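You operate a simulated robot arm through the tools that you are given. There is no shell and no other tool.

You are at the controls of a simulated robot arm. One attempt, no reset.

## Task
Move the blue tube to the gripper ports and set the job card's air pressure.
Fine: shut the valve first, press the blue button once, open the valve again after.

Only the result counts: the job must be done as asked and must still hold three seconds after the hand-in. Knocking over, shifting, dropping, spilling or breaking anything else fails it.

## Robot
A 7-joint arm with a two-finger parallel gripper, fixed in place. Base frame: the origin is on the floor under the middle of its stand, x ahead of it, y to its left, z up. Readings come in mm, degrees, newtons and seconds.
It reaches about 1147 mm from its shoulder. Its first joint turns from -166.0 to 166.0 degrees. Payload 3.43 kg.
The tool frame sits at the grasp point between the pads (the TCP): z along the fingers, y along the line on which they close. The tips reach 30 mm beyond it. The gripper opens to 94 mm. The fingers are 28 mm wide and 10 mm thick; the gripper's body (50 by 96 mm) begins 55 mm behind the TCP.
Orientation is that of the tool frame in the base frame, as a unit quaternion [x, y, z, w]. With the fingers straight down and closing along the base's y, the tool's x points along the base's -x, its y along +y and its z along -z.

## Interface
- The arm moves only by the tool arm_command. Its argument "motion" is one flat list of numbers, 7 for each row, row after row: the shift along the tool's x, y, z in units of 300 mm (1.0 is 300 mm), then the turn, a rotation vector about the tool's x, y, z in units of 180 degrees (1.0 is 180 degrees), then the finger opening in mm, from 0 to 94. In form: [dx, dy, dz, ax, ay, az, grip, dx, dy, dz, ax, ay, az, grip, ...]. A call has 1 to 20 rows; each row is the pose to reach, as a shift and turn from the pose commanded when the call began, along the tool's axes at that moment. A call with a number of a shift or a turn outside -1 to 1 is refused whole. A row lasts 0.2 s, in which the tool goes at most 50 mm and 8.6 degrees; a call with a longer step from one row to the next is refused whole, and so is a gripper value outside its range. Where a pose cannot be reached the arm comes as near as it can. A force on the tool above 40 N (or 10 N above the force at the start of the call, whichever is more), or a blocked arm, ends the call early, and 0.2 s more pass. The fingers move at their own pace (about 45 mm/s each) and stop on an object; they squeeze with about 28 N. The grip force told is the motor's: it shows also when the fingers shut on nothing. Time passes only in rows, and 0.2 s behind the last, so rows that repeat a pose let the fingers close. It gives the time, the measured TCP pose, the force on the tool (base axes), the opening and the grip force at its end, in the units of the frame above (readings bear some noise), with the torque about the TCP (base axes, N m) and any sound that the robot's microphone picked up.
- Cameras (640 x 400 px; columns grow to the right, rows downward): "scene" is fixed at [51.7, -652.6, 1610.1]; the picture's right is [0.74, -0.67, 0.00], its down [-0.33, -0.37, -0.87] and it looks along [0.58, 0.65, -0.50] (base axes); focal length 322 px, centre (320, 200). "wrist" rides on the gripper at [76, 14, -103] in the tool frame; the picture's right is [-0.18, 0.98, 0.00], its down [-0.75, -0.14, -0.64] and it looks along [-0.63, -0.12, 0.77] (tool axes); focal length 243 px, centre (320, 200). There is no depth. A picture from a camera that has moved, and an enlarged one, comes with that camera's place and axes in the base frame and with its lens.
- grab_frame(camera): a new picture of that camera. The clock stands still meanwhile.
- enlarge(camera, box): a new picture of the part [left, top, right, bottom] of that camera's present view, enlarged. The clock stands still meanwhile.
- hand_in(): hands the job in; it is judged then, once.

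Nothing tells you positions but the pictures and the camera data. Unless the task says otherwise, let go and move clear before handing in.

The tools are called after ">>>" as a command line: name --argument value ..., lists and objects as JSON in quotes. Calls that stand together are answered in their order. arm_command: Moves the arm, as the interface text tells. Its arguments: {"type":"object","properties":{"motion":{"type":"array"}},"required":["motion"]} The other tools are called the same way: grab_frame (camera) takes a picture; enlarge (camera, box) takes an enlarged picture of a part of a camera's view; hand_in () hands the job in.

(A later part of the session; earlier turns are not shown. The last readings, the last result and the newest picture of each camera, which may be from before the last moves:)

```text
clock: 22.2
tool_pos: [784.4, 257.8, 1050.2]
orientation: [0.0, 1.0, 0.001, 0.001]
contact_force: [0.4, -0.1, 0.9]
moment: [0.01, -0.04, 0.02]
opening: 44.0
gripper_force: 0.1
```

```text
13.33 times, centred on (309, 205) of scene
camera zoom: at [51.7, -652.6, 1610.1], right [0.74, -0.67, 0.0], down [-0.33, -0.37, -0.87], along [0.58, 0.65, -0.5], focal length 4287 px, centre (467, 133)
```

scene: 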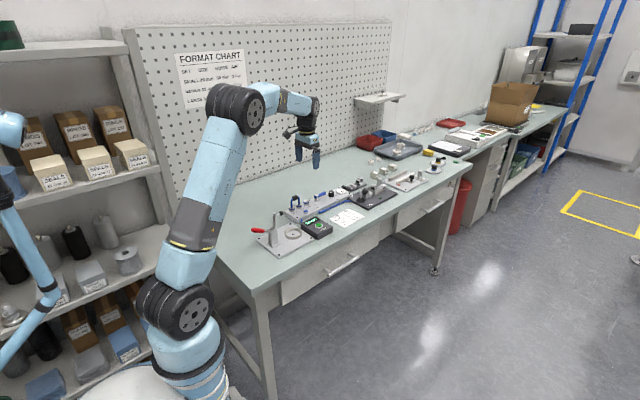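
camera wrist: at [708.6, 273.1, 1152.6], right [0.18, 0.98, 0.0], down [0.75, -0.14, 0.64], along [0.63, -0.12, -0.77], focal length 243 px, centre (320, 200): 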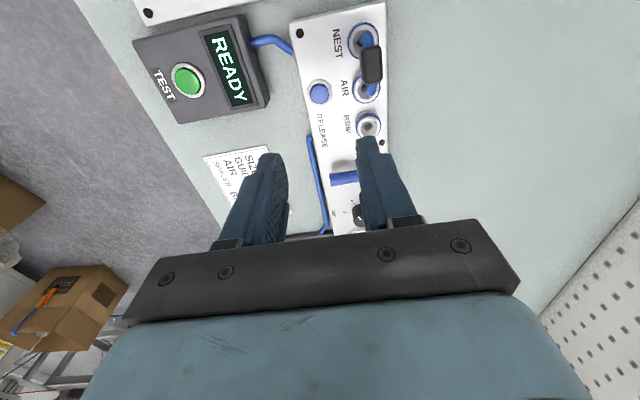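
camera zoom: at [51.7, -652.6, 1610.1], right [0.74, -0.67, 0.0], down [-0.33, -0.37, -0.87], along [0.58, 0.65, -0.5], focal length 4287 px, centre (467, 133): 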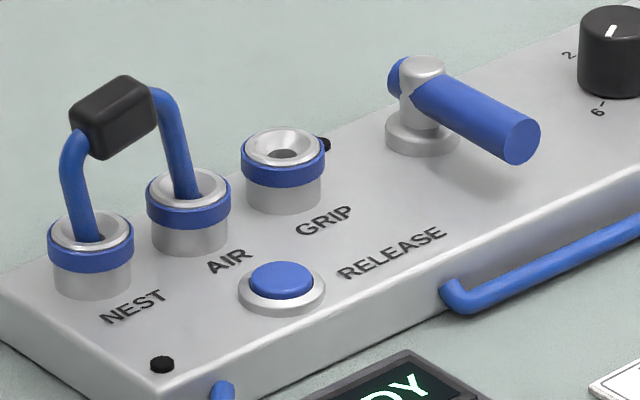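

The freed loop now leans about 12° towards −x in its own plane, with its clip near (755, 304.5, 940). I'll zoom in to measure the tilt before grasping.

>>> enlarge --camera "scene" --box '[286, 193, 310, 213]'

>>> enlarge --camera "wrist" --box '[330, 10, 410, 70]'

>>> enlarge --camera "wrist" --box '[330, 20, 410, 140]'

```text
16.00 times, centred on (298, 203) of scene
camera zoom: at [51.7, -652.6, 1610.1], right [0.74, -0.67, 0.0], down [-0.33, -0.37, -0.87], along [0.58, 0.65, -0.5], focal length 5144 px, centre (672, 152)
```

zoom: 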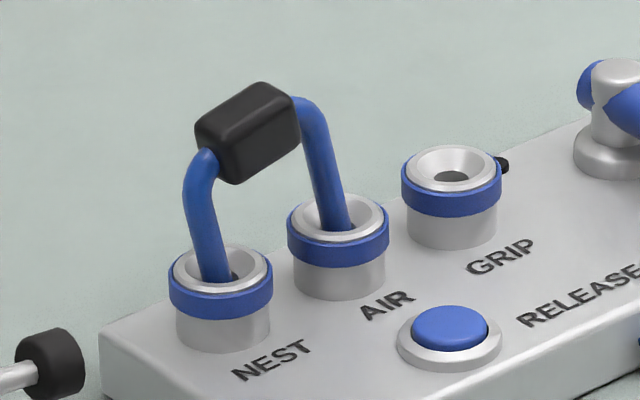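

```text
6.67 times, centred on (370, 40) of wrist
camera zoom: at [708.6, 273.1, 1152.6], right [0.18, 0.98, 0.0], down [0.75, -0.14, 0.64], along [0.63, -0.12, -0.77], focal length 1618 px, centre (-13, 1267)
```

zoom: 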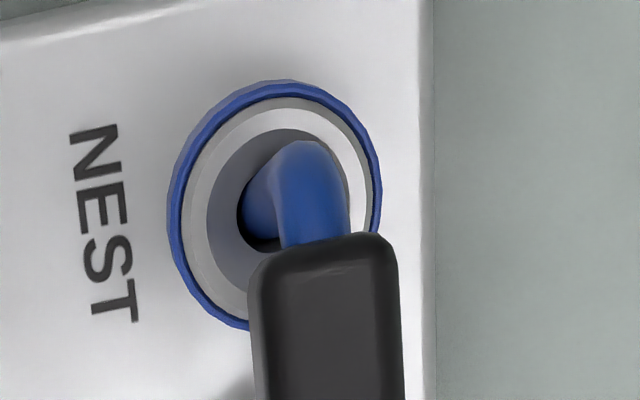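

```text
3.33 times, centred on (370, 80) of wrist
camera zoom: at [708.6, 273.1, 1152.6], right [0.18, 0.98, 0.0], down [0.75, -0.14, 0.64], along [0.63, -0.12, -0.77], focal length 809 px, centre (153, 600)
```

zoom: 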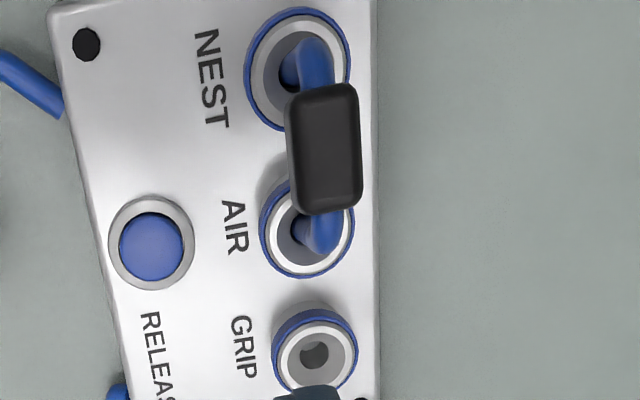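

The tilt measures about 12°, with the clip centre at (755, 305, 939). I'll tilt the tool to match so I can pull the loop out along its own legs, then hover above it along that axis.

>>> arm_command --motion '[0.0389, 0.0387, 0.0247, 0, -0.0167, 0, 36, 0.0778, 0.0773, 0.0493, 0, -0.0333, 0, 36, 0.1168, 0.116, 0.074, 0, -0.05, 0, 36, 0.1557, 0.1547, 0.0987, 0, -0.0667, 0, 36, 0.1557, 0.1547, 0.0987, 0, -0.0667, 0, 36]'

>>> grab_frame --camera "wrist"

>>> enlarge --camera "wrist" --box '[240, 60, 400, 200]'

>>> enlarge --camera "scene" --box '[275, 165, 331, 215]'

```text
clock: 23.4
tool_pos: [735.7, 304.3, 1022.5]
orientation: [-0.001, 0.995, 0.001, 0.104]
contact_force: [0.7, -0.1, 0.4]
moment: [-0.03, -0.01, 0.01]
opening: 36.0
gripper_force: 0.0
```

```text
taken
camera wrist: at [641.4, 318.8, 1105.6], right [0.18, 0.98, 0.04], down [0.6, -0.14, 0.78], along [0.78, -0.12, -0.62], focal length 243 px, centre (320, 200)
```

wrist: 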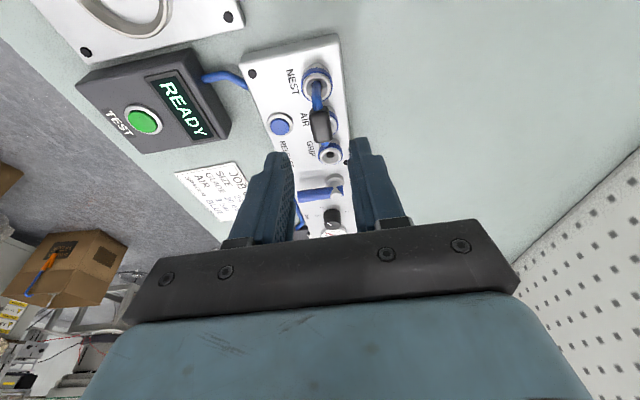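

```text
2.86 times, centred on (320, 130) of wrist
camera zoom: at [641.4, 318.8, 1105.6], right [0.18, 0.98, 0.04], down [0.6, -0.14, 0.78], along [0.78, -0.12, -0.62], focal length 693 px, centre (320, 400)
```

zoom: 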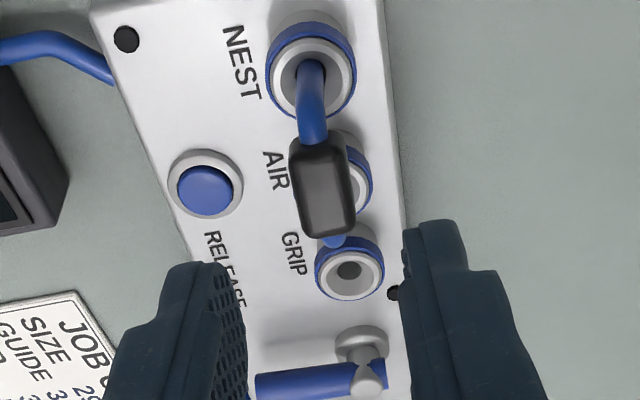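

```text
8.00 times, centred on (303, 190) of scene
camera zoom: at [51.7, -652.6, 1610.1], right [0.74, -0.67, 0.0], down [-0.33, -0.37, -0.87], along [0.58, 0.65, -0.5], focal length 2572 px, centre (456, 280)
```

zoom: 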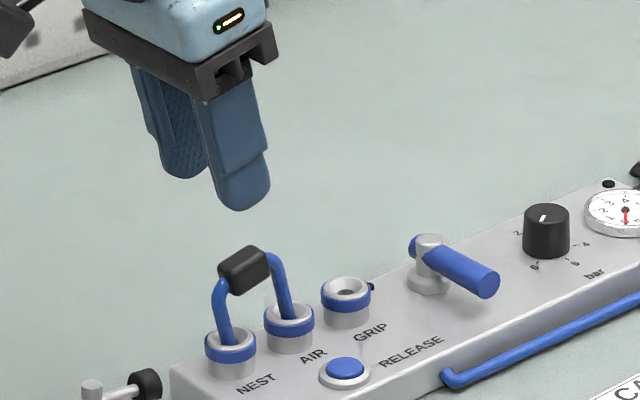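

The clip lines up on the tool axis about 81 mm ahead. I'll advance along the tool axis and close on it.

>>> arm_command --motion '[0, 0.001, 0.09, 0, 0, 0, 36, 0, 0.002, 0.17, 0, 0, 0, 36, 0, 0.002, 0.23, 0, 0, 0, 36, 0, 0.002, 0.26, 0, 0, 0, 36, 0, 0.002, 0.26, 0, 0, 0, 36]'

>>> enlarge --camera "wrist" --box '[220, 60, 420, 220]'

>>> enlarge --camera "scene" --box '[275, 165, 331, 215]'

```text
clock: 24.6
tool_pos: [752.9, 304.1, 943.5]
orientation: [0.0, 0.995, 0.0, 0.104]
contact_force: [0.5, 0.3, 0.1]
moment: [-0.02, 0.01, -0.02]
opening: 35.9
gripper_force: 0.1
```

```text
2.50 times, centred on (320, 140) of wrist
camera zoom: at [657.8, 319.3, 1028.3], right [0.18, 0.98, 0.04], down [0.6, -0.14, 0.78], along [0.78, -0.12, -0.62], focal length 606 px, centre (320, 350)
```

zoom: 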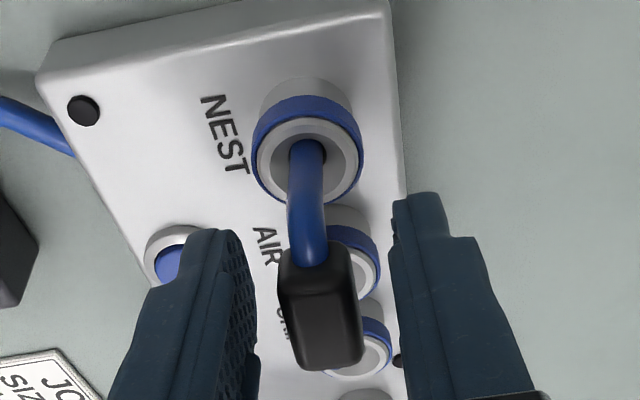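

```text
8.00 times, centred on (303, 190) of scene
camera zoom: at [51.7, -652.6, 1610.1], right [0.74, -0.67, 0.0], down [-0.33, -0.37, -0.87], along [0.58, 0.65, -0.5], focal length 2572 px, centre (456, 280)
```

zoom: 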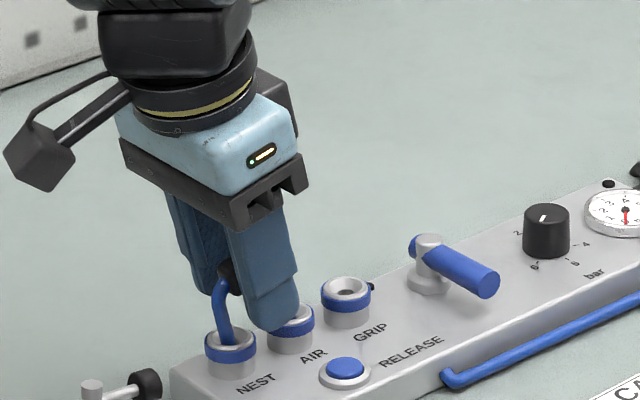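

The clip sits centred between the pads. I'll close the fingers on it.

>>> arm_command --motion '[0, 0, 0, 0, 0, 0, 20, 0, 0, 0, 0, 0, 0, 10, 0, 0, 0, 0, 0, 0, 4, 0, 0, 0, 0, 0, 0, 4, 0, 0, 0, 0, 0, 0, 4]'

>>> enlarge --camera "wrist" --box '[220, 60, 420, 220]'

>>> enlarge --camera "scene" --box '[275, 165, 331, 215]'

```text
clock: 25.8
tool_pos: [752.9, 305.2, 944.4]
orientation: [0.0, 0.995, 0.001, 0.104]
contact_force: [-1.1, -0.1, 0.3]
moment: [-0.01, 0.0, 0.0]
opening: 19.4
gripper_force: 27.9
```

```text
2.50 times, centred on (320, 140) of wrist
camera zoom: at [657.8, 319.3, 1028.4], right [0.18, 0.98, 0.04], down [0.6, -0.14, 0.78], along [0.78, -0.12, -0.62], focal length 606 px, centre (320, 350)
```

zoom: 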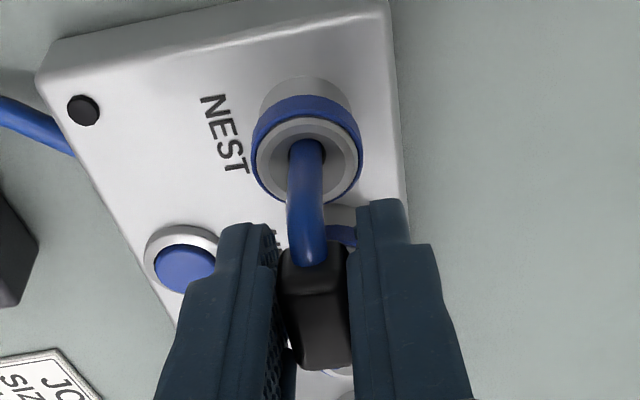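

```text
8.00 times, centred on (303, 190) of scene
camera zoom: at [51.7, -652.6, 1610.1], right [0.74, -0.67, 0.0], down [-0.33, -0.37, -0.87], along [0.58, 0.65, -0.5], focal length 2572 px, centre (456, 280)
```

zoom: 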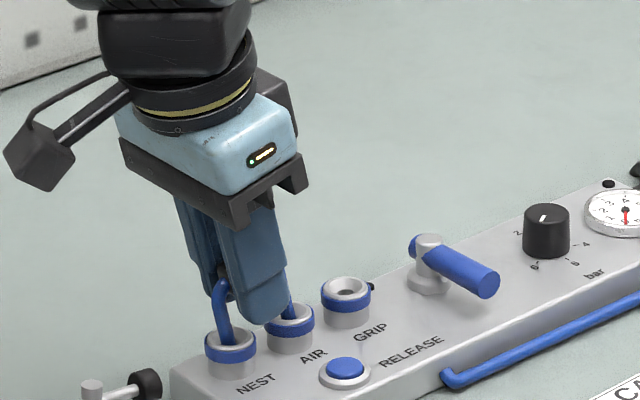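

The fingers hold the clip at 19.4 mm with full squeeze. I'll pull out gently along the tool axis.

>>> arm_command --motion '[0, 0, -0.01, 0, 0, 0, 4, 0, 0, -0.02, 0, 0, 0, 4, 0, 0, -0.03, 0, 0, 0, 4, 0, 0, -0.045, 0, 0, 0, 4, 0, 0, -0.06, 0, 0, 0, 4]'

>>> enlarge --camera "scene" --box '[275, 165, 331, 215]'

>>> enlarge --camera "wrist" --box '[220, 60, 420, 220]'

```text
clock: 27.0
tool_pos: [750.6, 304.4, 961.5]
orientation: [0.001, 0.995, 0.0, 0.104]
contact_force: [0.3, 0.6, -0.5]
moment: [0.02, 0.01, -0.01]
opening: 19.4
gripper_force: 27.8
```

```text
8.00 times, centred on (303, 190) of scene
camera zoom: at [51.7, -652.6, 1610.1], right [0.74, -0.67, 0.0], down [-0.33, -0.37, -0.87], along [0.58, 0.65, -0.5], focal length 2572 px, centre (456, 280)
```

zoom: 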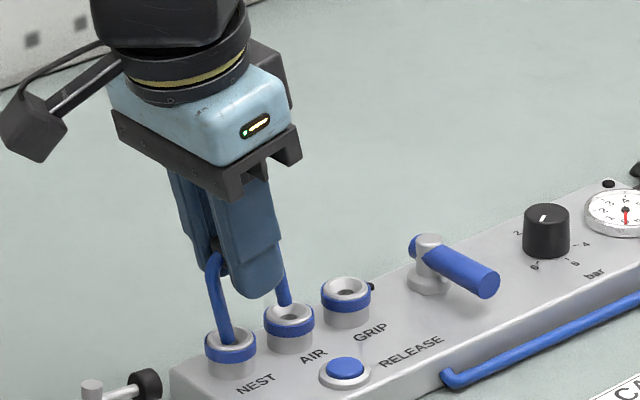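

```text
2.50 times, centred on (320, 140) of wrist
camera zoom: at [654.4, 319.1, 1045.7], right [0.18, 0.98, 0.04], down [0.6, -0.14, 0.78], along [0.78, -0.12, -0.62], focal length 606 px, centre (320, 350)
```

zoom: 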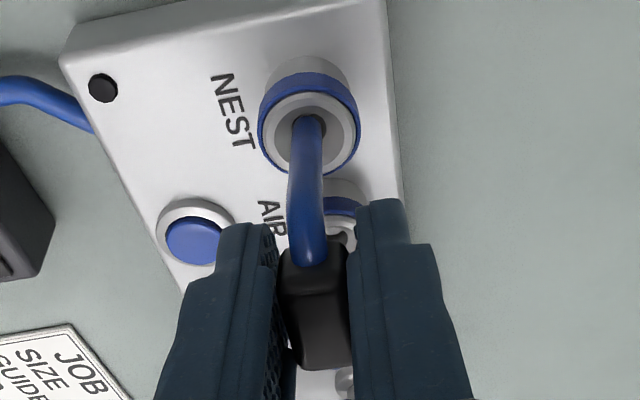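

The loop is sliding out freely with no force, so I'll continue until the legs are clear.

>>> arm_command --motion '[0, 0, -0.02, 0, 0, 0, 4, 0, 0, -0.05, 0, 0, 0, 4, 0, 0, -0.09, 0, 0, 0, 4, 0, 0, -0.14, 0, 0, 0, 4, 0, 0, -0.2, 0, 0, 0, 4, 0, 0, -0.2, 0, 0, 0, 4]'

>>> enlarge --camera "scene" --box '[275, 150, 339, 215]'

>>> enlarge --camera "wrist" --box '[220, 60, 420, 220]'

```text
clock: 28.4
tool_pos: [737.4, 305.5, 1022.6]
orientation: [0.0, 0.995, 0.0, 0.105]
contact_force: [-0.5, 0.6, -0.9]
moment: [-0.01, 0.0, 0.02]
opening: 19.5
gripper_force: 28.1
```

```text
6.15 times, centred on (307, 182) of scene
camera zoom: at [51.7, -652.6, 1610.1], right [0.74, -0.67, 0.0], down [-0.33, -0.37, -0.87], along [0.58, 0.65, -0.5], focal length 1978 px, centre (400, 308)
```

zoom: 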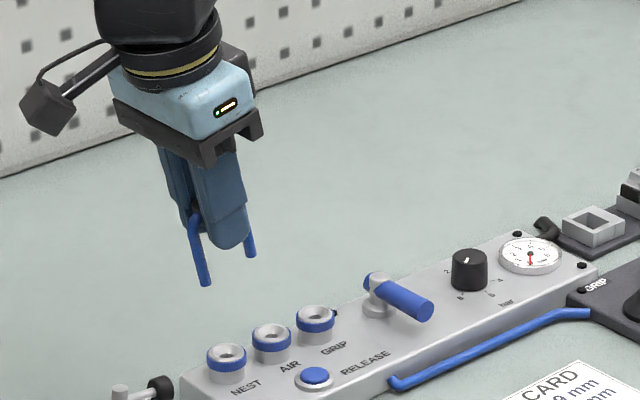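

```text
2.50 times, centred on (320, 140) of wrist
camera zoom: at [641.9, 319.2, 1105.8], right [0.18, 0.98, 0.04], down [0.6, -0.14, 0.78], along [0.78, -0.12, -0.62], focal length 606 px, centre (320, 350)
```

zoom: 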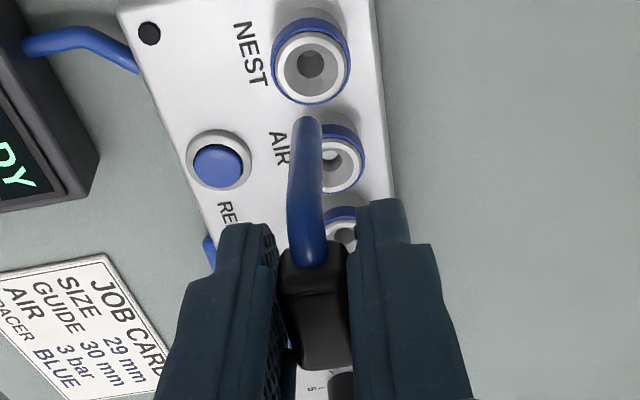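

The loop is fully out. Both legs run parallel to the tool axis, with tips about 62 mm beyond the TCP. I'll set it upright and hover over AIR–GRIP, centred at x≈804.

>>> arm_command --motion '[-0.0391, 0.0001, 0.028, 0, 0.0133, 0, 4, -0.0782, 0.0003, 0.056, 0, 0.0267, 0, 4, -0.1172, 0.0004, 0.084, 0, 0.04, 0, 4, -0.1563, 0.0006, 0.11, 0, 0.0533, 0, 4, -0.1954, 0.0007, 0.135, 0, 0.0667, 0, 4, -0.1954, 0.0007, 0.135, 0, 0.0667, 0, 4]'

>>> enlarge --camera "scene" --box '[290, 165, 330, 215]'

>>> enlarge --camera "wrist" --box '[220, 60, 420, 220]'

```text
clock: 29.8
tool_pos: [802.8, 304.2, 993.0]
orientation: [0.0, 1.0, 0.001, -0.001]
contact_force: [-0.9, 0.6, -0.6]
moment: [-0.02, 0.0, 0.0]
opening: 19.5
gripper_force: 27.9
```

```text
8.00 times, centred on (310, 190) of scene
camera zoom: at [51.7, -652.6, 1610.1], right [0.74, -0.67, 0.0], down [-0.33, -0.37, -0.87], along [0.58, 0.65, -0.5], focal length 2572 px, centre (400, 280)
```

zoom: 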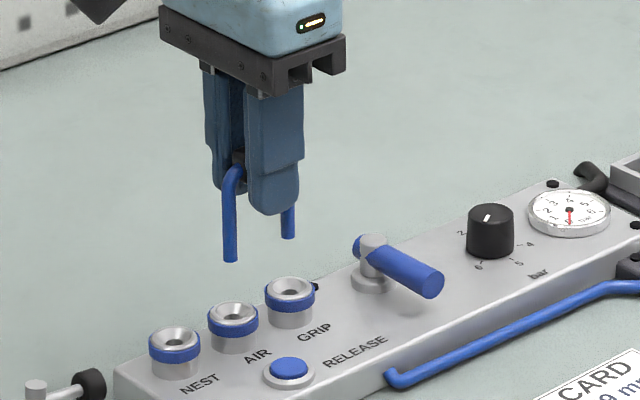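

```text
2.50 times, centred on (320, 140) of wrist
camera zoom: at [727.5, 318.6, 1095.3], right [0.18, 0.98, 0.0], down [0.75, -0.14, 0.64], along [0.63, -0.12, -0.77], focal length 606 px, centre (320, 350)
```

zoom: 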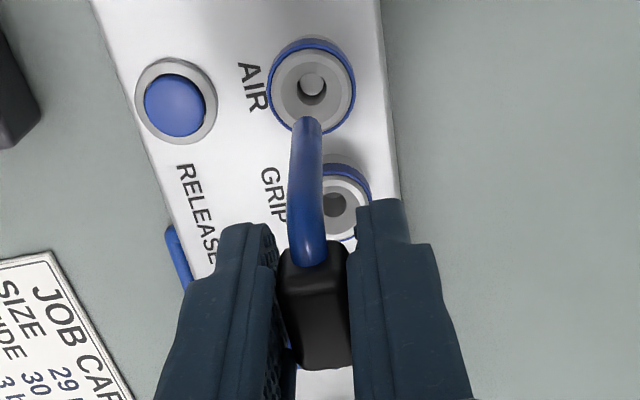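

The legs are vertical, about 34 mm above the rims, with tips near (782.5, 305) and (822.5, 305). I need about +1.3 mm in x and +0.5 in y. The port mouths are funnels, so I'll lower gently into them.

>>> arm_command --motion '[-0.0043, 0.0017, 0.04, 0, 0, 0, 4, -0.0043, 0.0017, 0.08, 0, 0, 0, 4, -0.0043, 0.0017, 0.095, 0, 0, 0, 4, -0.0043, 0.0017, 0.11, 0, 0, 0, 4, -0.0043, 0.0017, 0.12, 0, 0, 0, 4, -0.0043, 0.0017, 0.13, 0, 0, 0, 4]'

>>> enlarge --camera "scene" --box '[290, 165, 330, 215]'

>>> enlarge --camera "wrist" --box '[220, 60, 420, 220]'

```text
clock: 31.2
tool_pos: [805.3, 304.6, 954.4]
orientation: [0.0, 1.0, 0.0, 0.0]
contact_force: [0.6, -0.2, 0.1]
moment: [0.0, 0.03, -0.01]
opening: 19.4
gripper_force: 28.3
```

```text
8.00 times, centred on (310, 190) of scene
camera zoom: at [51.7, -652.6, 1610.1], right [0.74, -0.67, 0.0], down [-0.33, -0.37, -0.87], along [0.58, 0.65, -0.5], focal length 2572 px, centre (400, 280)
```

zoom: 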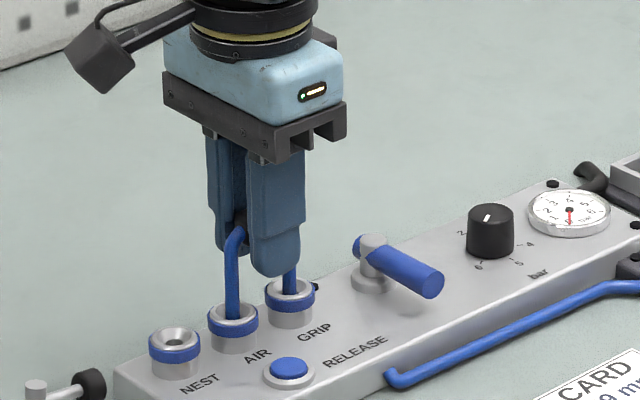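

```text
2.50 times, centred on (320, 140) of wrist
camera zoom: at [728.7, 320.1, 1056.5], right [0.18, 0.98, 0.0], down [0.75, -0.14, 0.64], along [0.63, -0.12, -0.77], focal length 606 px, centre (320, 350)
```

zoom: 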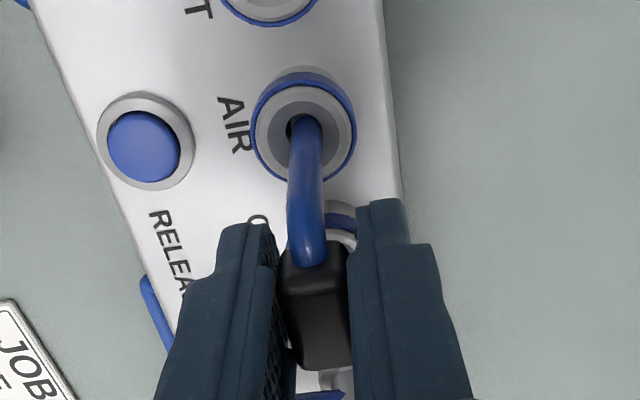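

Both legs have entered their ports with no side force. I'll continue down slowly towards the seated height.

>>> arm_command --motion '[0, 0, 0.0083, 0, 0, 0, 4, 0, 0, 0.0167, 0, 0, 0, 4, 0, 0, 0.025, 0, 0, 0, 4, 0, 0, 0.0317, 0, 0, 0, 4, 0, 0, 0.0367, 0, 0, 0, 4]'

>>> enlarge --camera "scene" --box '[290, 165, 330, 215]'

>>> enlarge --camera "wrist" --box '[220, 60, 420, 220]'

```text
clock: 32.4
tool_pos: [804.1, 305.2, 945.7]
orientation: [0.0, 1.0, 0.0, 0.002]
contact_force: [-5.7, -2.5, 21.7]
moment: [-0.03, 0.34, 0.0]
opening: 19.5
gripper_force: 28.6
```

```text
8.00 times, centred on (310, 190) of scene
camera zoom: at [51.7, -652.6, 1610.1], right [0.74, -0.67, 0.0], down [-0.33, -0.37, -0.87], along [0.58, 0.65, -0.5], focal length 2572 px, centre (400, 280)
```

zoom: 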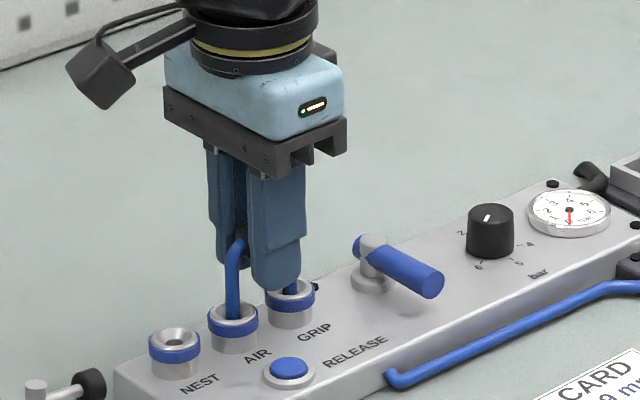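

```text
2.50 times, centred on (320, 140) of wrist
camera zoom: at [729.0, 320.4, 1047.5], right [0.18, 0.98, 0.0], down [0.75, -0.14, 0.64], along [0.63, -0.12, -0.77], focal length 606 px, centre (320, 350)
```

zoom: 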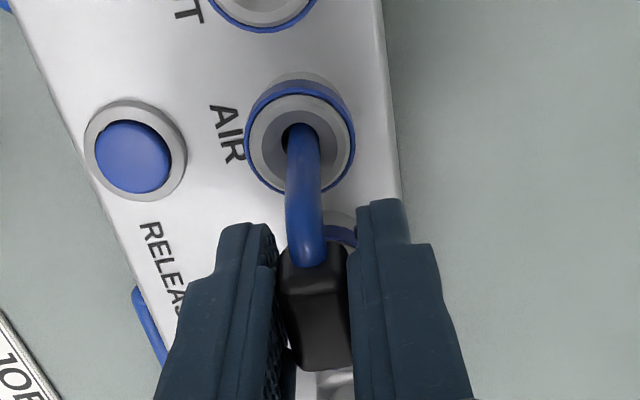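

The vertical force is 22 N at about z=945. I'll zoom in to see whether the loop is at its original seated height before pushing any further.

>>> enlarge --camera "scene" --box '[285, 185, 333, 215]'

>>> enlarge --camera "wrist" --box '[280, 80, 360, 180]'

```text
13.33 times, centred on (309, 200) of scene
camera zoom: at [51.7, -652.6, 1610.1], right [0.74, -0.67, 0.0], down [-0.33, -0.37, -0.87], along [0.58, 0.65, -0.5], focal length 4287 px, centre (467, 200)
```

zoom: 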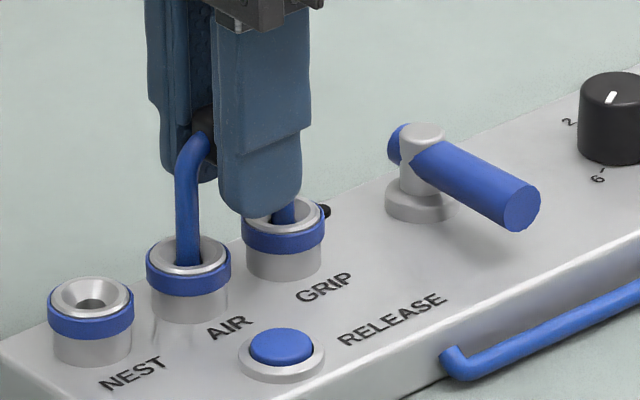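

```text
4.00 times, centred on (320, 130) of wrist
camera zoom: at [729.0, 320.4, 1047.5], right [0.18, 0.98, 0.0], down [0.75, -0.14, 0.64], along [0.63, -0.12, -0.77], focal length 970 px, centre (320, 480)
```

zoom: 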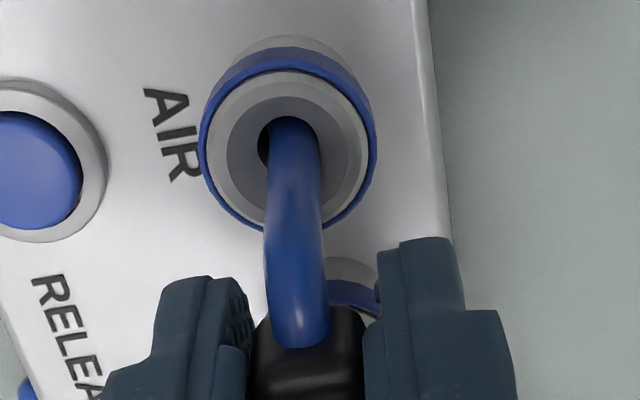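

The bend stands at the same height above the rim as it did originally, so the loop looks bottomed. I'll ease out the small side load and press slightly more to make sure it is fully home.

>>> arm_command --motion '[0.002, -0.001, 0, 0, 0, 0, 4, 0.002, -0.001, 0.0017, 0, 0, 0, 4, 0.002, -0.001, 0.0033, 0, 0, 0, 4, 0.002, -0.001, 0.0033, 0, 0, 0, 4]'

>>> enlarge --camera "scene" --box '[285, 185, 333, 215]'

```text
clock: 33.4
tool_pos: [805.6, 304.8, 943.0]
orientation: [0.001, 1.0, 0.0, 0.001]
contact_force: [5.7, 1.9, 23.3]
moment: [0.02, 0.03, -0.05]
opening: 19.7
gripper_force: 28.3
```

```text
13.33 times, centred on (309, 200) of scene
camera zoom: at [51.7, -652.6, 1610.1], right [0.74, -0.67, 0.0], down [-0.33, -0.37, -0.87], along [0.58, 0.65, -0.5], focal length 4287 px, centre (467, 200)
```

zoom: 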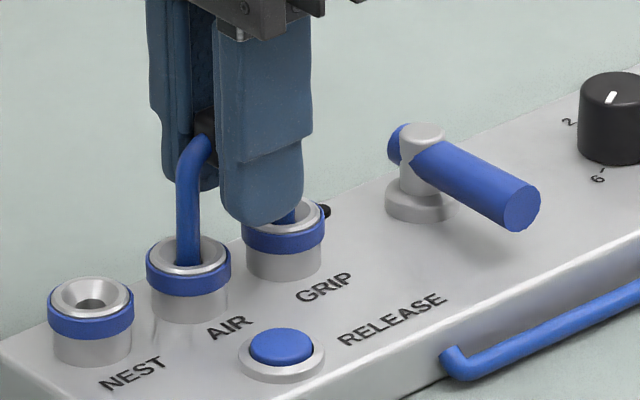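

The fingers slid a little on the clip at 23 N, so the loop is definitely bottomed in AIR–GRIP. I'll relax the preload and open the fingers.

>>> arm_command --motion '[-0.001, 0, -0.0033, 0, 0, 0, 4, -0.001, 0, -0.0067, 0, 0, 0, 4, -0.001, 0, -0.0067, 0, 0, 0, 4]'

>>> enlarge --camera "scene" --box '[285, 185, 333, 215]'

```text
clock: 34.2
tool_pos: [805.0, 304.8, 943.6]
orientation: [0.002, 1.0, 0.0, -0.001]
contact_force: [5.1, -1.5, -0.3]
moment: [-0.02, -0.24, 0.01]
opening: 19.3
gripper_force: 27.7
```

```text
13.33 times, centred on (309, 200) of scene
camera zoom: at [51.7, -652.6, 1610.1], right [0.74, -0.67, 0.0], down [-0.33, -0.37, -0.87], along [0.58, 0.65, -0.5], focal length 4287 px, centre (467, 200)
```

zoom: 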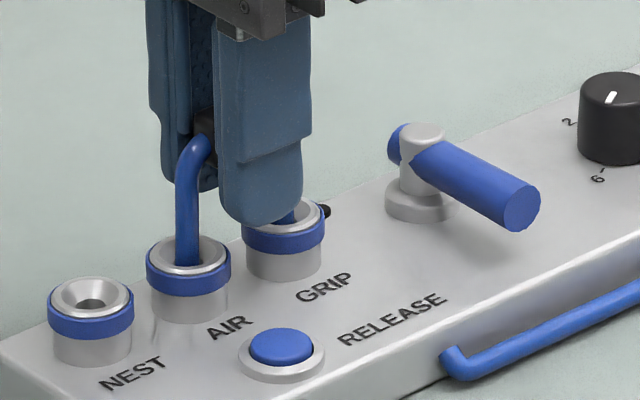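

The vertical preload is gone. I'll shift 0.5 mm in +x to remove the side load, then open the fingers gradually.

>>> arm_command --motion '[-0.0018, 0, 0, 0, 0, 0, 4, -0.0018, 0, 0, 0, 0, 0, 16, -0.0018, 0, 0, 0, 0, 0, 22, -0.0018, 0, 0, 0, 0, 0, 26, -0.0018, 0, 0, 0, 0, 0, 30]'

>>> enlarge --camera "scene" --box '[285, 185, 333, 215]'

>>> enlarge --camera "wrist" --box '[220, 60, 420, 220]'

```text
clock: 35.4
tool_pos: [805.0, 304.5, 945.6]
orientation: [0.0, 1.0, 0.0, 0.0]
contact_force: [-0.3, 0.7, 0.3]
moment: [-0.01, 0.0, 0.01]
opening: 29.9
gripper_force: 0.1
```

```text
13.33 times, centred on (309, 200) of scene
camera zoom: at [51.7, -652.6, 1610.1], right [0.74, -0.67, 0.0], down [-0.33, -0.37, -0.87], along [0.58, 0.65, -0.5], focal length 4287 px, centre (467, 200)
```

zoom: 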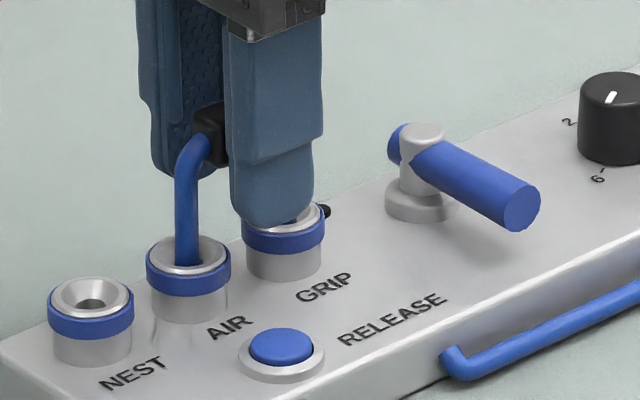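

```text
2.50 times, centred on (320, 140) of wrist
camera zoom: at [729.3, 319.9, 1046.6], right [0.18, 0.98, 0.0], down [0.75, -0.14, 0.64], along [0.63, -0.12, -0.77], focal length 606 px, centre (320, 350)
```

zoom: 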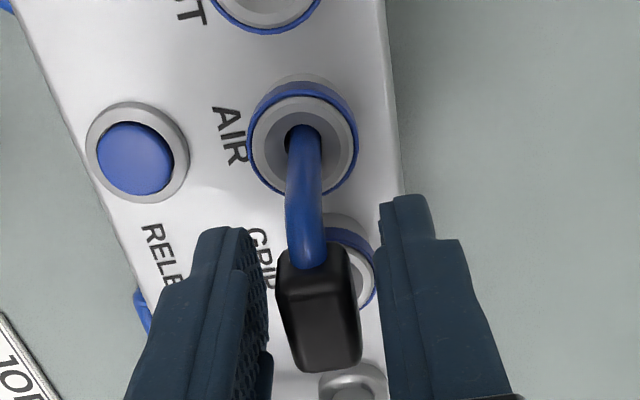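

The loop stays upright by itself. I'll open a little more and lift straight clear.

>>> arm_command --motion '[0, 0, 0, 0, 0, 0, 38, 0, 0, 0, 0, 0, 0, 38, 0, 0, -0.04, 0, 0, 0, 38, 0, 0, -0.1, 0, 0, 0, 38, 0, 0, -0.18, 0, 0, 0, 38, 0, 0, -0.25, 0, 0, 0, 38, 0, 0, -0.25, 0, 0, 0, 38]'

>>> enlarge --camera "scene" --box '[285, 185, 333, 215]'

>>> grab_frame --camera "wrist"

```text
clock: 37.0
tool_pos: [806.0, 305.6, 1018.8]
orientation: [-0.001, 1.0, 0.0, -0.002]
contact_force: [-0.3, -0.9, 0.4]
moment: [-0.04, 0.02, -0.01]
opening: 38.0
gripper_force: 0.1
```

```text
13.33 times, centred on (309, 200) of scene
camera zoom: at [51.7, -652.6, 1610.1], right [0.74, -0.67, 0.0], down [-0.33, -0.37, -0.87], along [0.58, 0.65, -0.5], focal length 4287 px, centre (467, 200)
```

zoom: 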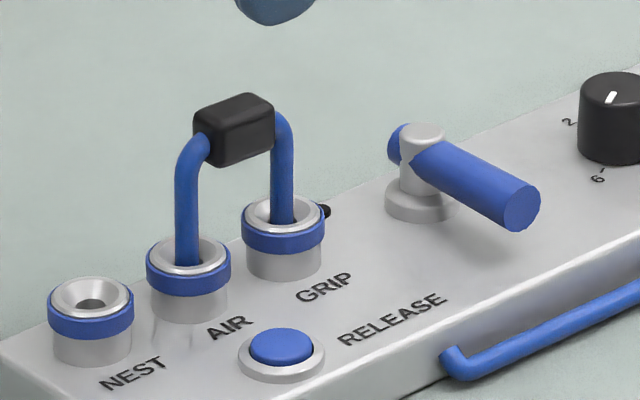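

```text
taken
camera wrist: at [730.3, 320.5, 1121.1], right [0.18, 0.98, 0.0], down [0.75, -0.14, 0.64], along [0.63, -0.12, -0.77], focal length 243 px, centre (320, 200)
```

wrist: 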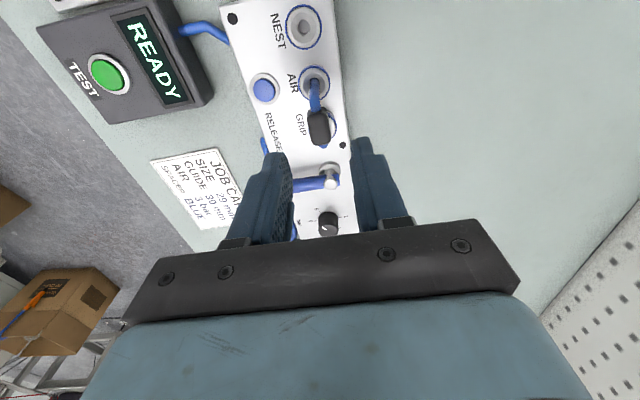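

The loop stands in AIR–GRIP at exactly its former height above the rims. Next is the pressure knob: it needs 180° counter-clockwise from above to go from 6 to 3. I'll hover over it with the tool yawed 90°, which also puts the gauge in view.

>>> arm_command --motion '[-0.0433, -0.0046, 0.0024, 0, 0, 0.0417, 38, -0.0866, -0.0091, 0.0048, 0, 0, 0.0833, 38, -0.1298, -0.0137, 0.0072, 0, 0, 0.125, 38, -0.1731, -0.0182, 0.0096, 0, 0, 0.1667, 38, -0.2164, -0.0228, 0.012, 0, 0, 0.2083, 38, -0.2597, -0.0273, 0.0144, 0, 0, 0.25, 38, -0.3029, -0.0319, 0.0167, 0, 0, 0.2917, 38, -0.3462, -0.0365, 0.0191, 0, 0, 0.3333, 38, -0.3895, -0.041, 0.0215, 0, 0, 0.375, 38, -0.4328, -0.0456, 0.0239, 0, 0, 0.4167, 38, -0.476, -0.0501, 0.0263, 0, 0, 0.4583, 38, -0.5193, -0.0547, 0.0287, 0, 0, 0.5, 38, -0.5193, -0.0547, 0.0287, 0, 0, 0.5, 38]'

>>> grab_frame --camera "wrist"

>>> enlarge --camera "wrist" --box '[240, 20, 440, 180]'

>>> enlarge --camera "scene" --box '[305, 165, 361, 205]'

```text
clock: 39.8
tool_pos: [961.0, 288.6, 1010.6]
orientation: [0.708, 0.707, 0.0, 0.0]
contact_force: [-0.2, 0.5, -0.8]
moment: [-0.01, 0.03, 0.03]
opening: 37.9
gripper_force: 0.0
```

```text
taken
camera wrist: at [976.4, 365.3, 1112.3], right [0.98, -0.19, 0.0], down [-0.14, -0.75, 0.64], along [-0.12, -0.63, -0.77], focal length 243 px, centre (320, 200)
```

wrist: 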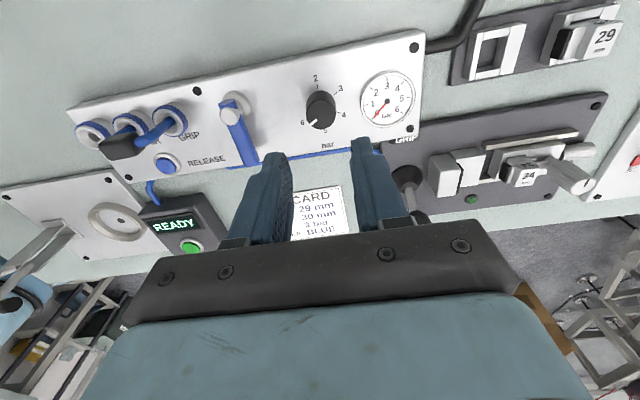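

```text
2.50 times, centred on (340, 100) of wrist
camera zoom: at [976.4, 365.3, 1112.3], right [0.98, -0.19, 0.0], down [-0.14, -0.75, 0.64], along [-0.12, -0.63, -0.77], focal length 606 px, centre (270, 450)
```

zoom: 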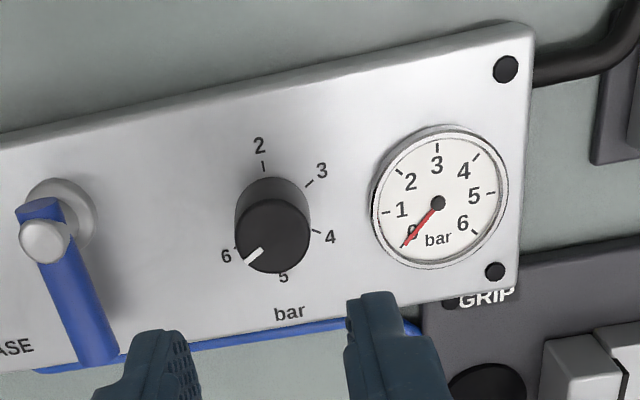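

```text
10.00 times, centred on (333, 185) of scene
camera zoom: at [51.7, -652.6, 1610.1], right [0.74, -0.67, 0.0], down [-0.33, -0.37, -0.87], along [0.58, 0.65, -0.5], focal length 3215 px, centre (190, 350)
```

zoom: 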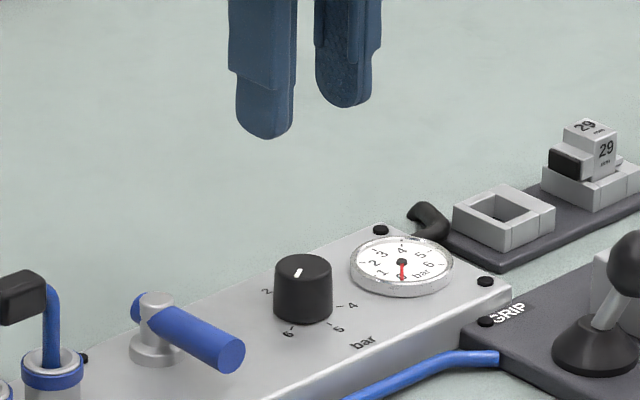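

The scale is confirmed at 60° per bar. The knob centre is (963, 288.6), its top is about 906, and the mark is at 6. I'll narrow to 36 mm to stay clear of the gauge rim and lower around the knob.

>>> arm_command --motion '[-0.0013, 0.0037, 0.09, 0, 0, 0, 36, -0.0013, 0.0037, 0.18, 0, 0, 0, 36, -0.0013, 0.0037, 0.25, 0, 0, 0, 36, -0.0013, 0.0037, 0.285, 0, 0, 0, 36, -0.0013, 0.0037, 0.3033, 0, 0, 0, 36, -0.0013, 0.0037, 0.3033, 0, 0, 0, 36]'

>>> enlarge --camera "wrist" --box '[220, 60, 460, 230]'

>>> enlarge --camera "scene" --box '[305, 165, 361, 205]'

```text
clock: 41.2
tool_pos: [962.6, 288.9, 920.6]
orientation: [0.707, 0.708, 0.0, 0.0]
contact_force: [0.1, -0.3, 0.3]
moment: [0.02, -0.01, 0.0]
opening: 35.9
gripper_force: 0.0
```

```text
2.35 times, centred on (340, 145) of wrist
camera zoom: at [976.6, 365.3, 1022.4], right [0.98, -0.18, 0.0], down [-0.14, -0.75, 0.64], along [-0.12, -0.63, -0.77], focal length 571 px, centre (273, 329)
```

zoom: 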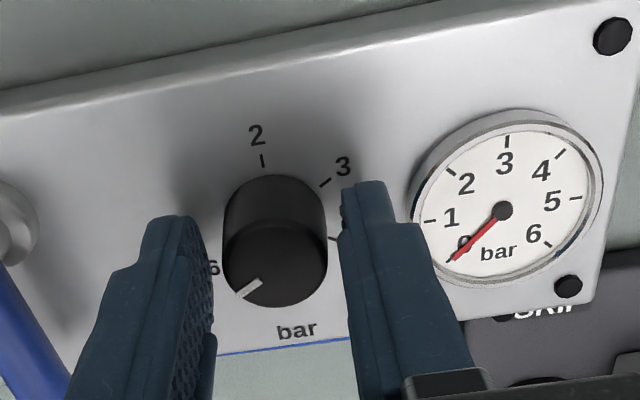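

```text
10.00 times, centred on (333, 185) of scene
camera zoom: at [51.7, -652.6, 1610.1], right [0.74, -0.67, 0.0], down [-0.33, -0.37, -0.87], along [0.58, 0.65, -0.5], focal length 3215 px, centre (190, 350)
```

zoom: 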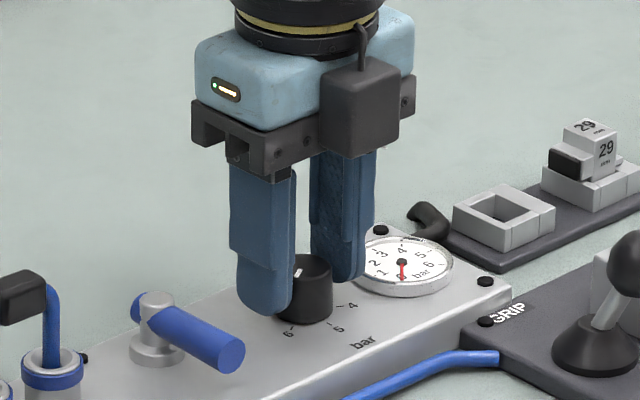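

The knob sits centred between the fingers. I'll close on it and check the side load.

>>> arm_command --motion '[0, 0, 0, 0, 0, 0, 28, 0, 0, 0, 0, 0, 0, 20, 0, 0, 0, 0, 0, 0, 12, 0, 0, 0, 0, 0, 0, 12]'

>>> enlarge --camera "wrist" --box '[220, 60, 460, 230]'

```text
clock: 42.2
tool_pos: [962.8, 288.3, 920.9]
orientation: [0.707, 0.707, 0.0, -0.001]
contact_force: [4.9, 0.5, -1.0]
moment: [0.08, -0.17, 0.0]
opening: 27.6
gripper_force: 44.9
```

```text
2.35 times, centred on (340, 145) of wrist
camera zoom: at [976.8, 365.3, 1022.4], right [0.98, -0.18, 0.0], down [-0.14, -0.75, 0.64], along [-0.12, -0.63, -0.77], focal length 571 px, centre (273, 329)
```

zoom: 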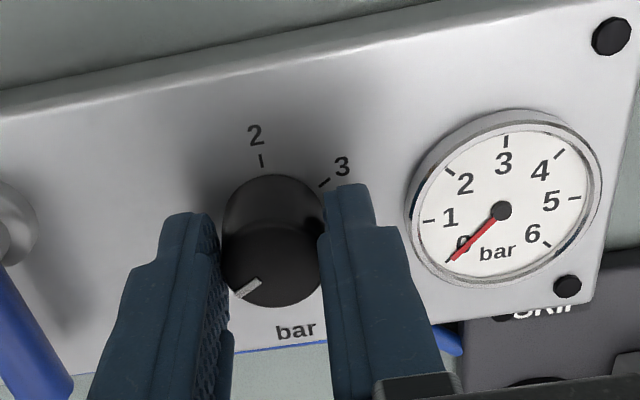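

It's gripped at 27.6 mm with a small +x side load. I'll shift 0.5 mm and turn the knob 90° counter-clockwise from above.

>>> arm_command --motion '[0, 0.0017, 0, 0, 0, 0, 12, 0, 0.0017, 0, 0, 0, -0.04, 12, 0, 0.0017, 0, 0, 0, -0.08, 12, 0, 0.0017, 0, 0, 0, -0.12, 12, 0, 0.0017, 0, 0, 0, -0.16, 12, 0, 0.0017, 0, 0, 0, -0.2, 12, 0, 0.0017, 0, 0, 0, -0.24, 12, 0, 0.0017, 0, 0, 0, -0.28, 12]'

>>> enlarge --camera "wrist" --box '[220, 60, 460, 230]'

>>> enlarge --camera "scene" --box '[305, 165, 361, 205]'

```text
clock: 44.0
tool_pos: [961.5, 288.7, 921.1]
orientation: [0.338, 0.941, 0.0, 0.0]
contact_force: [-6.6, -1.2, 8.7]
moment: [0.1, 0.25, 0.0]
opening: 27.5
gripper_force: 44.5
```

```text
2.35 times, centred on (340, 145) of wrist
camera zoom: at [911.9, 348.2, 1022.4], right [0.77, 0.64, 0.0], down [0.49, -0.59, 0.64], along [0.41, -0.49, -0.77], focal length 571 px, centre (273, 329)
```

zoom: 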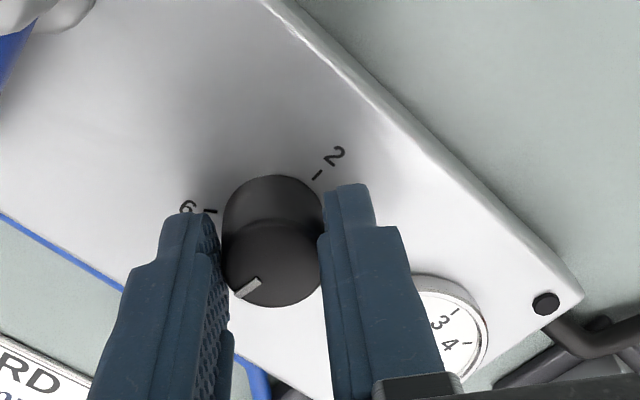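

```text
10.00 times, centred on (333, 185) of scene
camera zoom: at [51.7, -652.6, 1610.1], right [0.74, -0.67, 0.0], down [-0.33, -0.37, -0.87], along [0.58, 0.65, -0.5], focal length 3215 px, centre (190, 350)
```

zoom: 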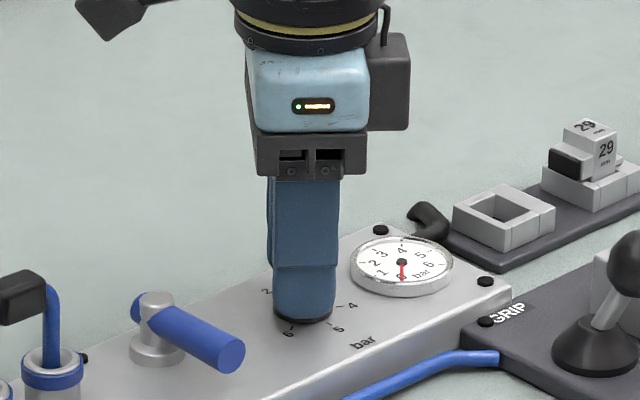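

The knob turns with the fingers, about 50° so far. I'll continue to 90°.

>>> arm_command --motion '[0, 0, 0, 0, 0, -0.04, 12, 0, 0, 0, 0, 0, -0.08, 12, 0, 0, 0, 0, 0, -0.12, 12, 0, 0, 0, 0, 0, -0.16, 12, 0, 0, 0, 0, 0, -0.2, 12, 0, 0, 0, 0, 0, -0.22, 12]'

>>> enlarge --camera "wrist" --box '[220, 60, 460, 230]'

>>> enlarge --camera "scene" --box '[305, 165, 361, 205]'

```text
clock: 45.4
tool_pos: [961.3, 287.1, 922.0]
orientation: [0.0, 1.0, -0.001, -0.001]
contact_force: [-21.4, -12.2, 1.8]
moment: [-0.26, 0.45, -0.02]
opening: 27.4
gripper_force: 45.1
```

```text
2.35 times, centred on (340, 145) of wrist
camera zoom: at [885.7, 302.2, 1022.4], right [0.18, 0.98, 0.0], down [0.75, -0.14, 0.64], along [0.63, -0.12, -0.77], focal length 571 px, centre (273, 329)
```

zoom: 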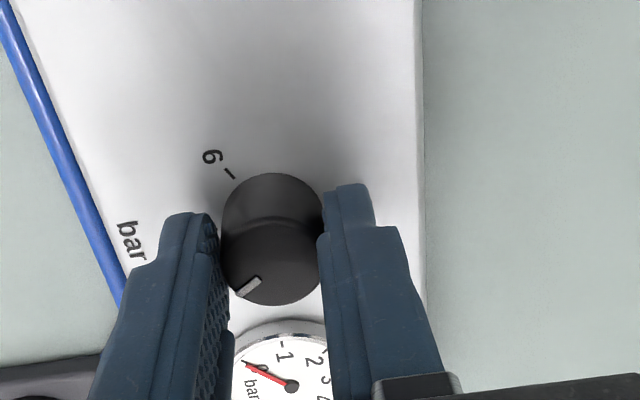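

```text
10.00 times, centred on (333, 185) of scene
camera zoom: at [51.7, -652.6, 1610.1], right [0.74, -0.67, 0.0], down [-0.33, -0.37, -0.87], along [0.58, 0.65, -0.5], focal length 3215 px, centre (190, 350)
```

zoom: 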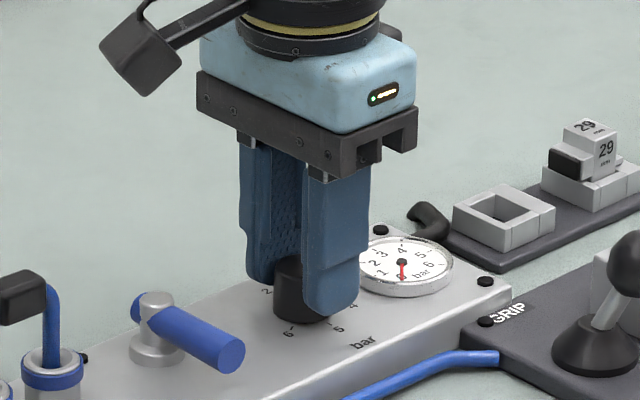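

The knob has turned 90°, but there is about 25 N of side load from a small centring error. I'll relieve it before going on.

>>> arm_command --motion '[0.004, -0.002, 0, 0, 0, 0, 12, 0.0073, -0.004, 0, 0, 0, 0, 12, 0.0073, -0.004, 0, 0, 0, 0, 12]'

```text
clock: 46.2
tool_pos: [961.1, 288.3, 919.7]
orientation: [0.001, 1.0, 0.001, 0.0]
contact_force: [7.1, -3.1, 2.2]
moment: [0.13, -0.73, -0.03]
opening: 27.2
gripper_force: 44.6
```

The load is nearly gone, and the forces show the knob centre is 1.6 mm from the TCP along tool −x. I'll keep turning with the rotation centred on the knob, in small steps.

>>> arm_command --motion '[-0.0018, -0.0008, 0, 0, 0, 0, 12, -0.0018, -0.0015, 0, 0, 0, -0.0417, 12, -0.0019, -0.0022, 0, 0, 0, -0.0833, 12, -0.0021, -0.0029, 0, 0, 0, -0.125, 12, -0.0023, -0.0035, 0, 0, 0, -0.1667, 12]'

>>> enlarge --camera "wrist" --box '[220, 60, 460, 230]'

>>> grab_frame --camera "scene"

```text
clock: 47.4
tool_pos: [960.8, 287.5, 920.5]
orientation: [-0.26, 0.966, 0.002, 0.0]
contact_force: [19.4, 15.6, 11.5]
moment: [0.8, -0.95, -0.03]
opening: 27.1
gripper_force: 45.6
```

```text
2.35 times, centred on (340, 145) of wrist
camera zoom: at [888.7, 261.5, 1022.2], right [-0.33, 0.94, 0.0], down [0.72, 0.25, 0.64], along [0.61, 0.22, -0.77], focal length 571 px, centre (273, 329)
```

zoom: 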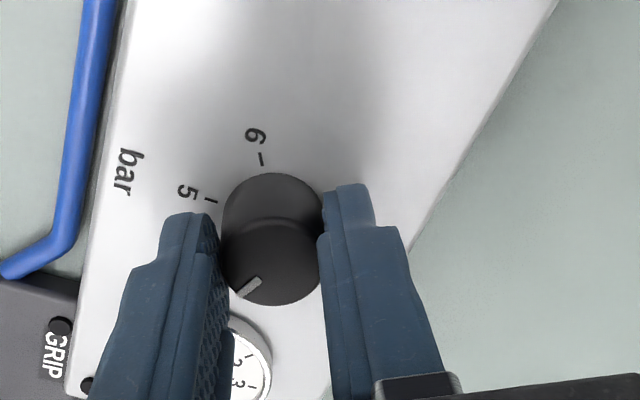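

```text
taken
```

scene: 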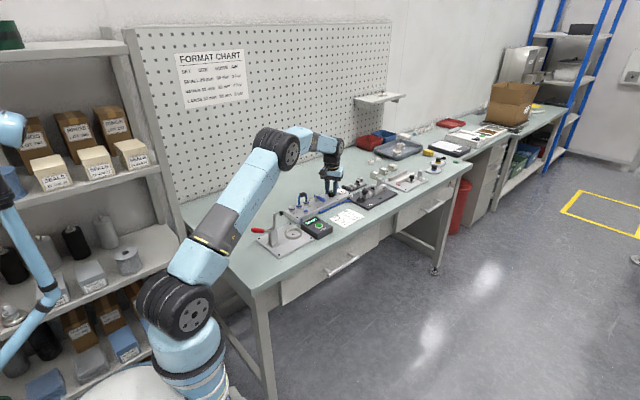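

There is side load again because the pads slid a little on the knob. I'll relieve it, then open, recentre and regrip before the last 60°.

>>> arm_command --motion '[-0.0035, 0.0005, 0, 0, 0, 0, 12, -0.0063, 0.001, 0, 0, 0, 0, 12, -0.0063, 0.001, 0, 0, 0, 0, 12]'

```text
clock: 48.2
tool_pos: [961.8, 286.9, 920.8]
orientation: [-0.259, 0.966, 0.0, -0.001]
contact_force: [1.0, 6.9, 13.1]
moment: [0.18, 0.2, 0.02]
opening: 27.4
gripper_force: 44.7
```

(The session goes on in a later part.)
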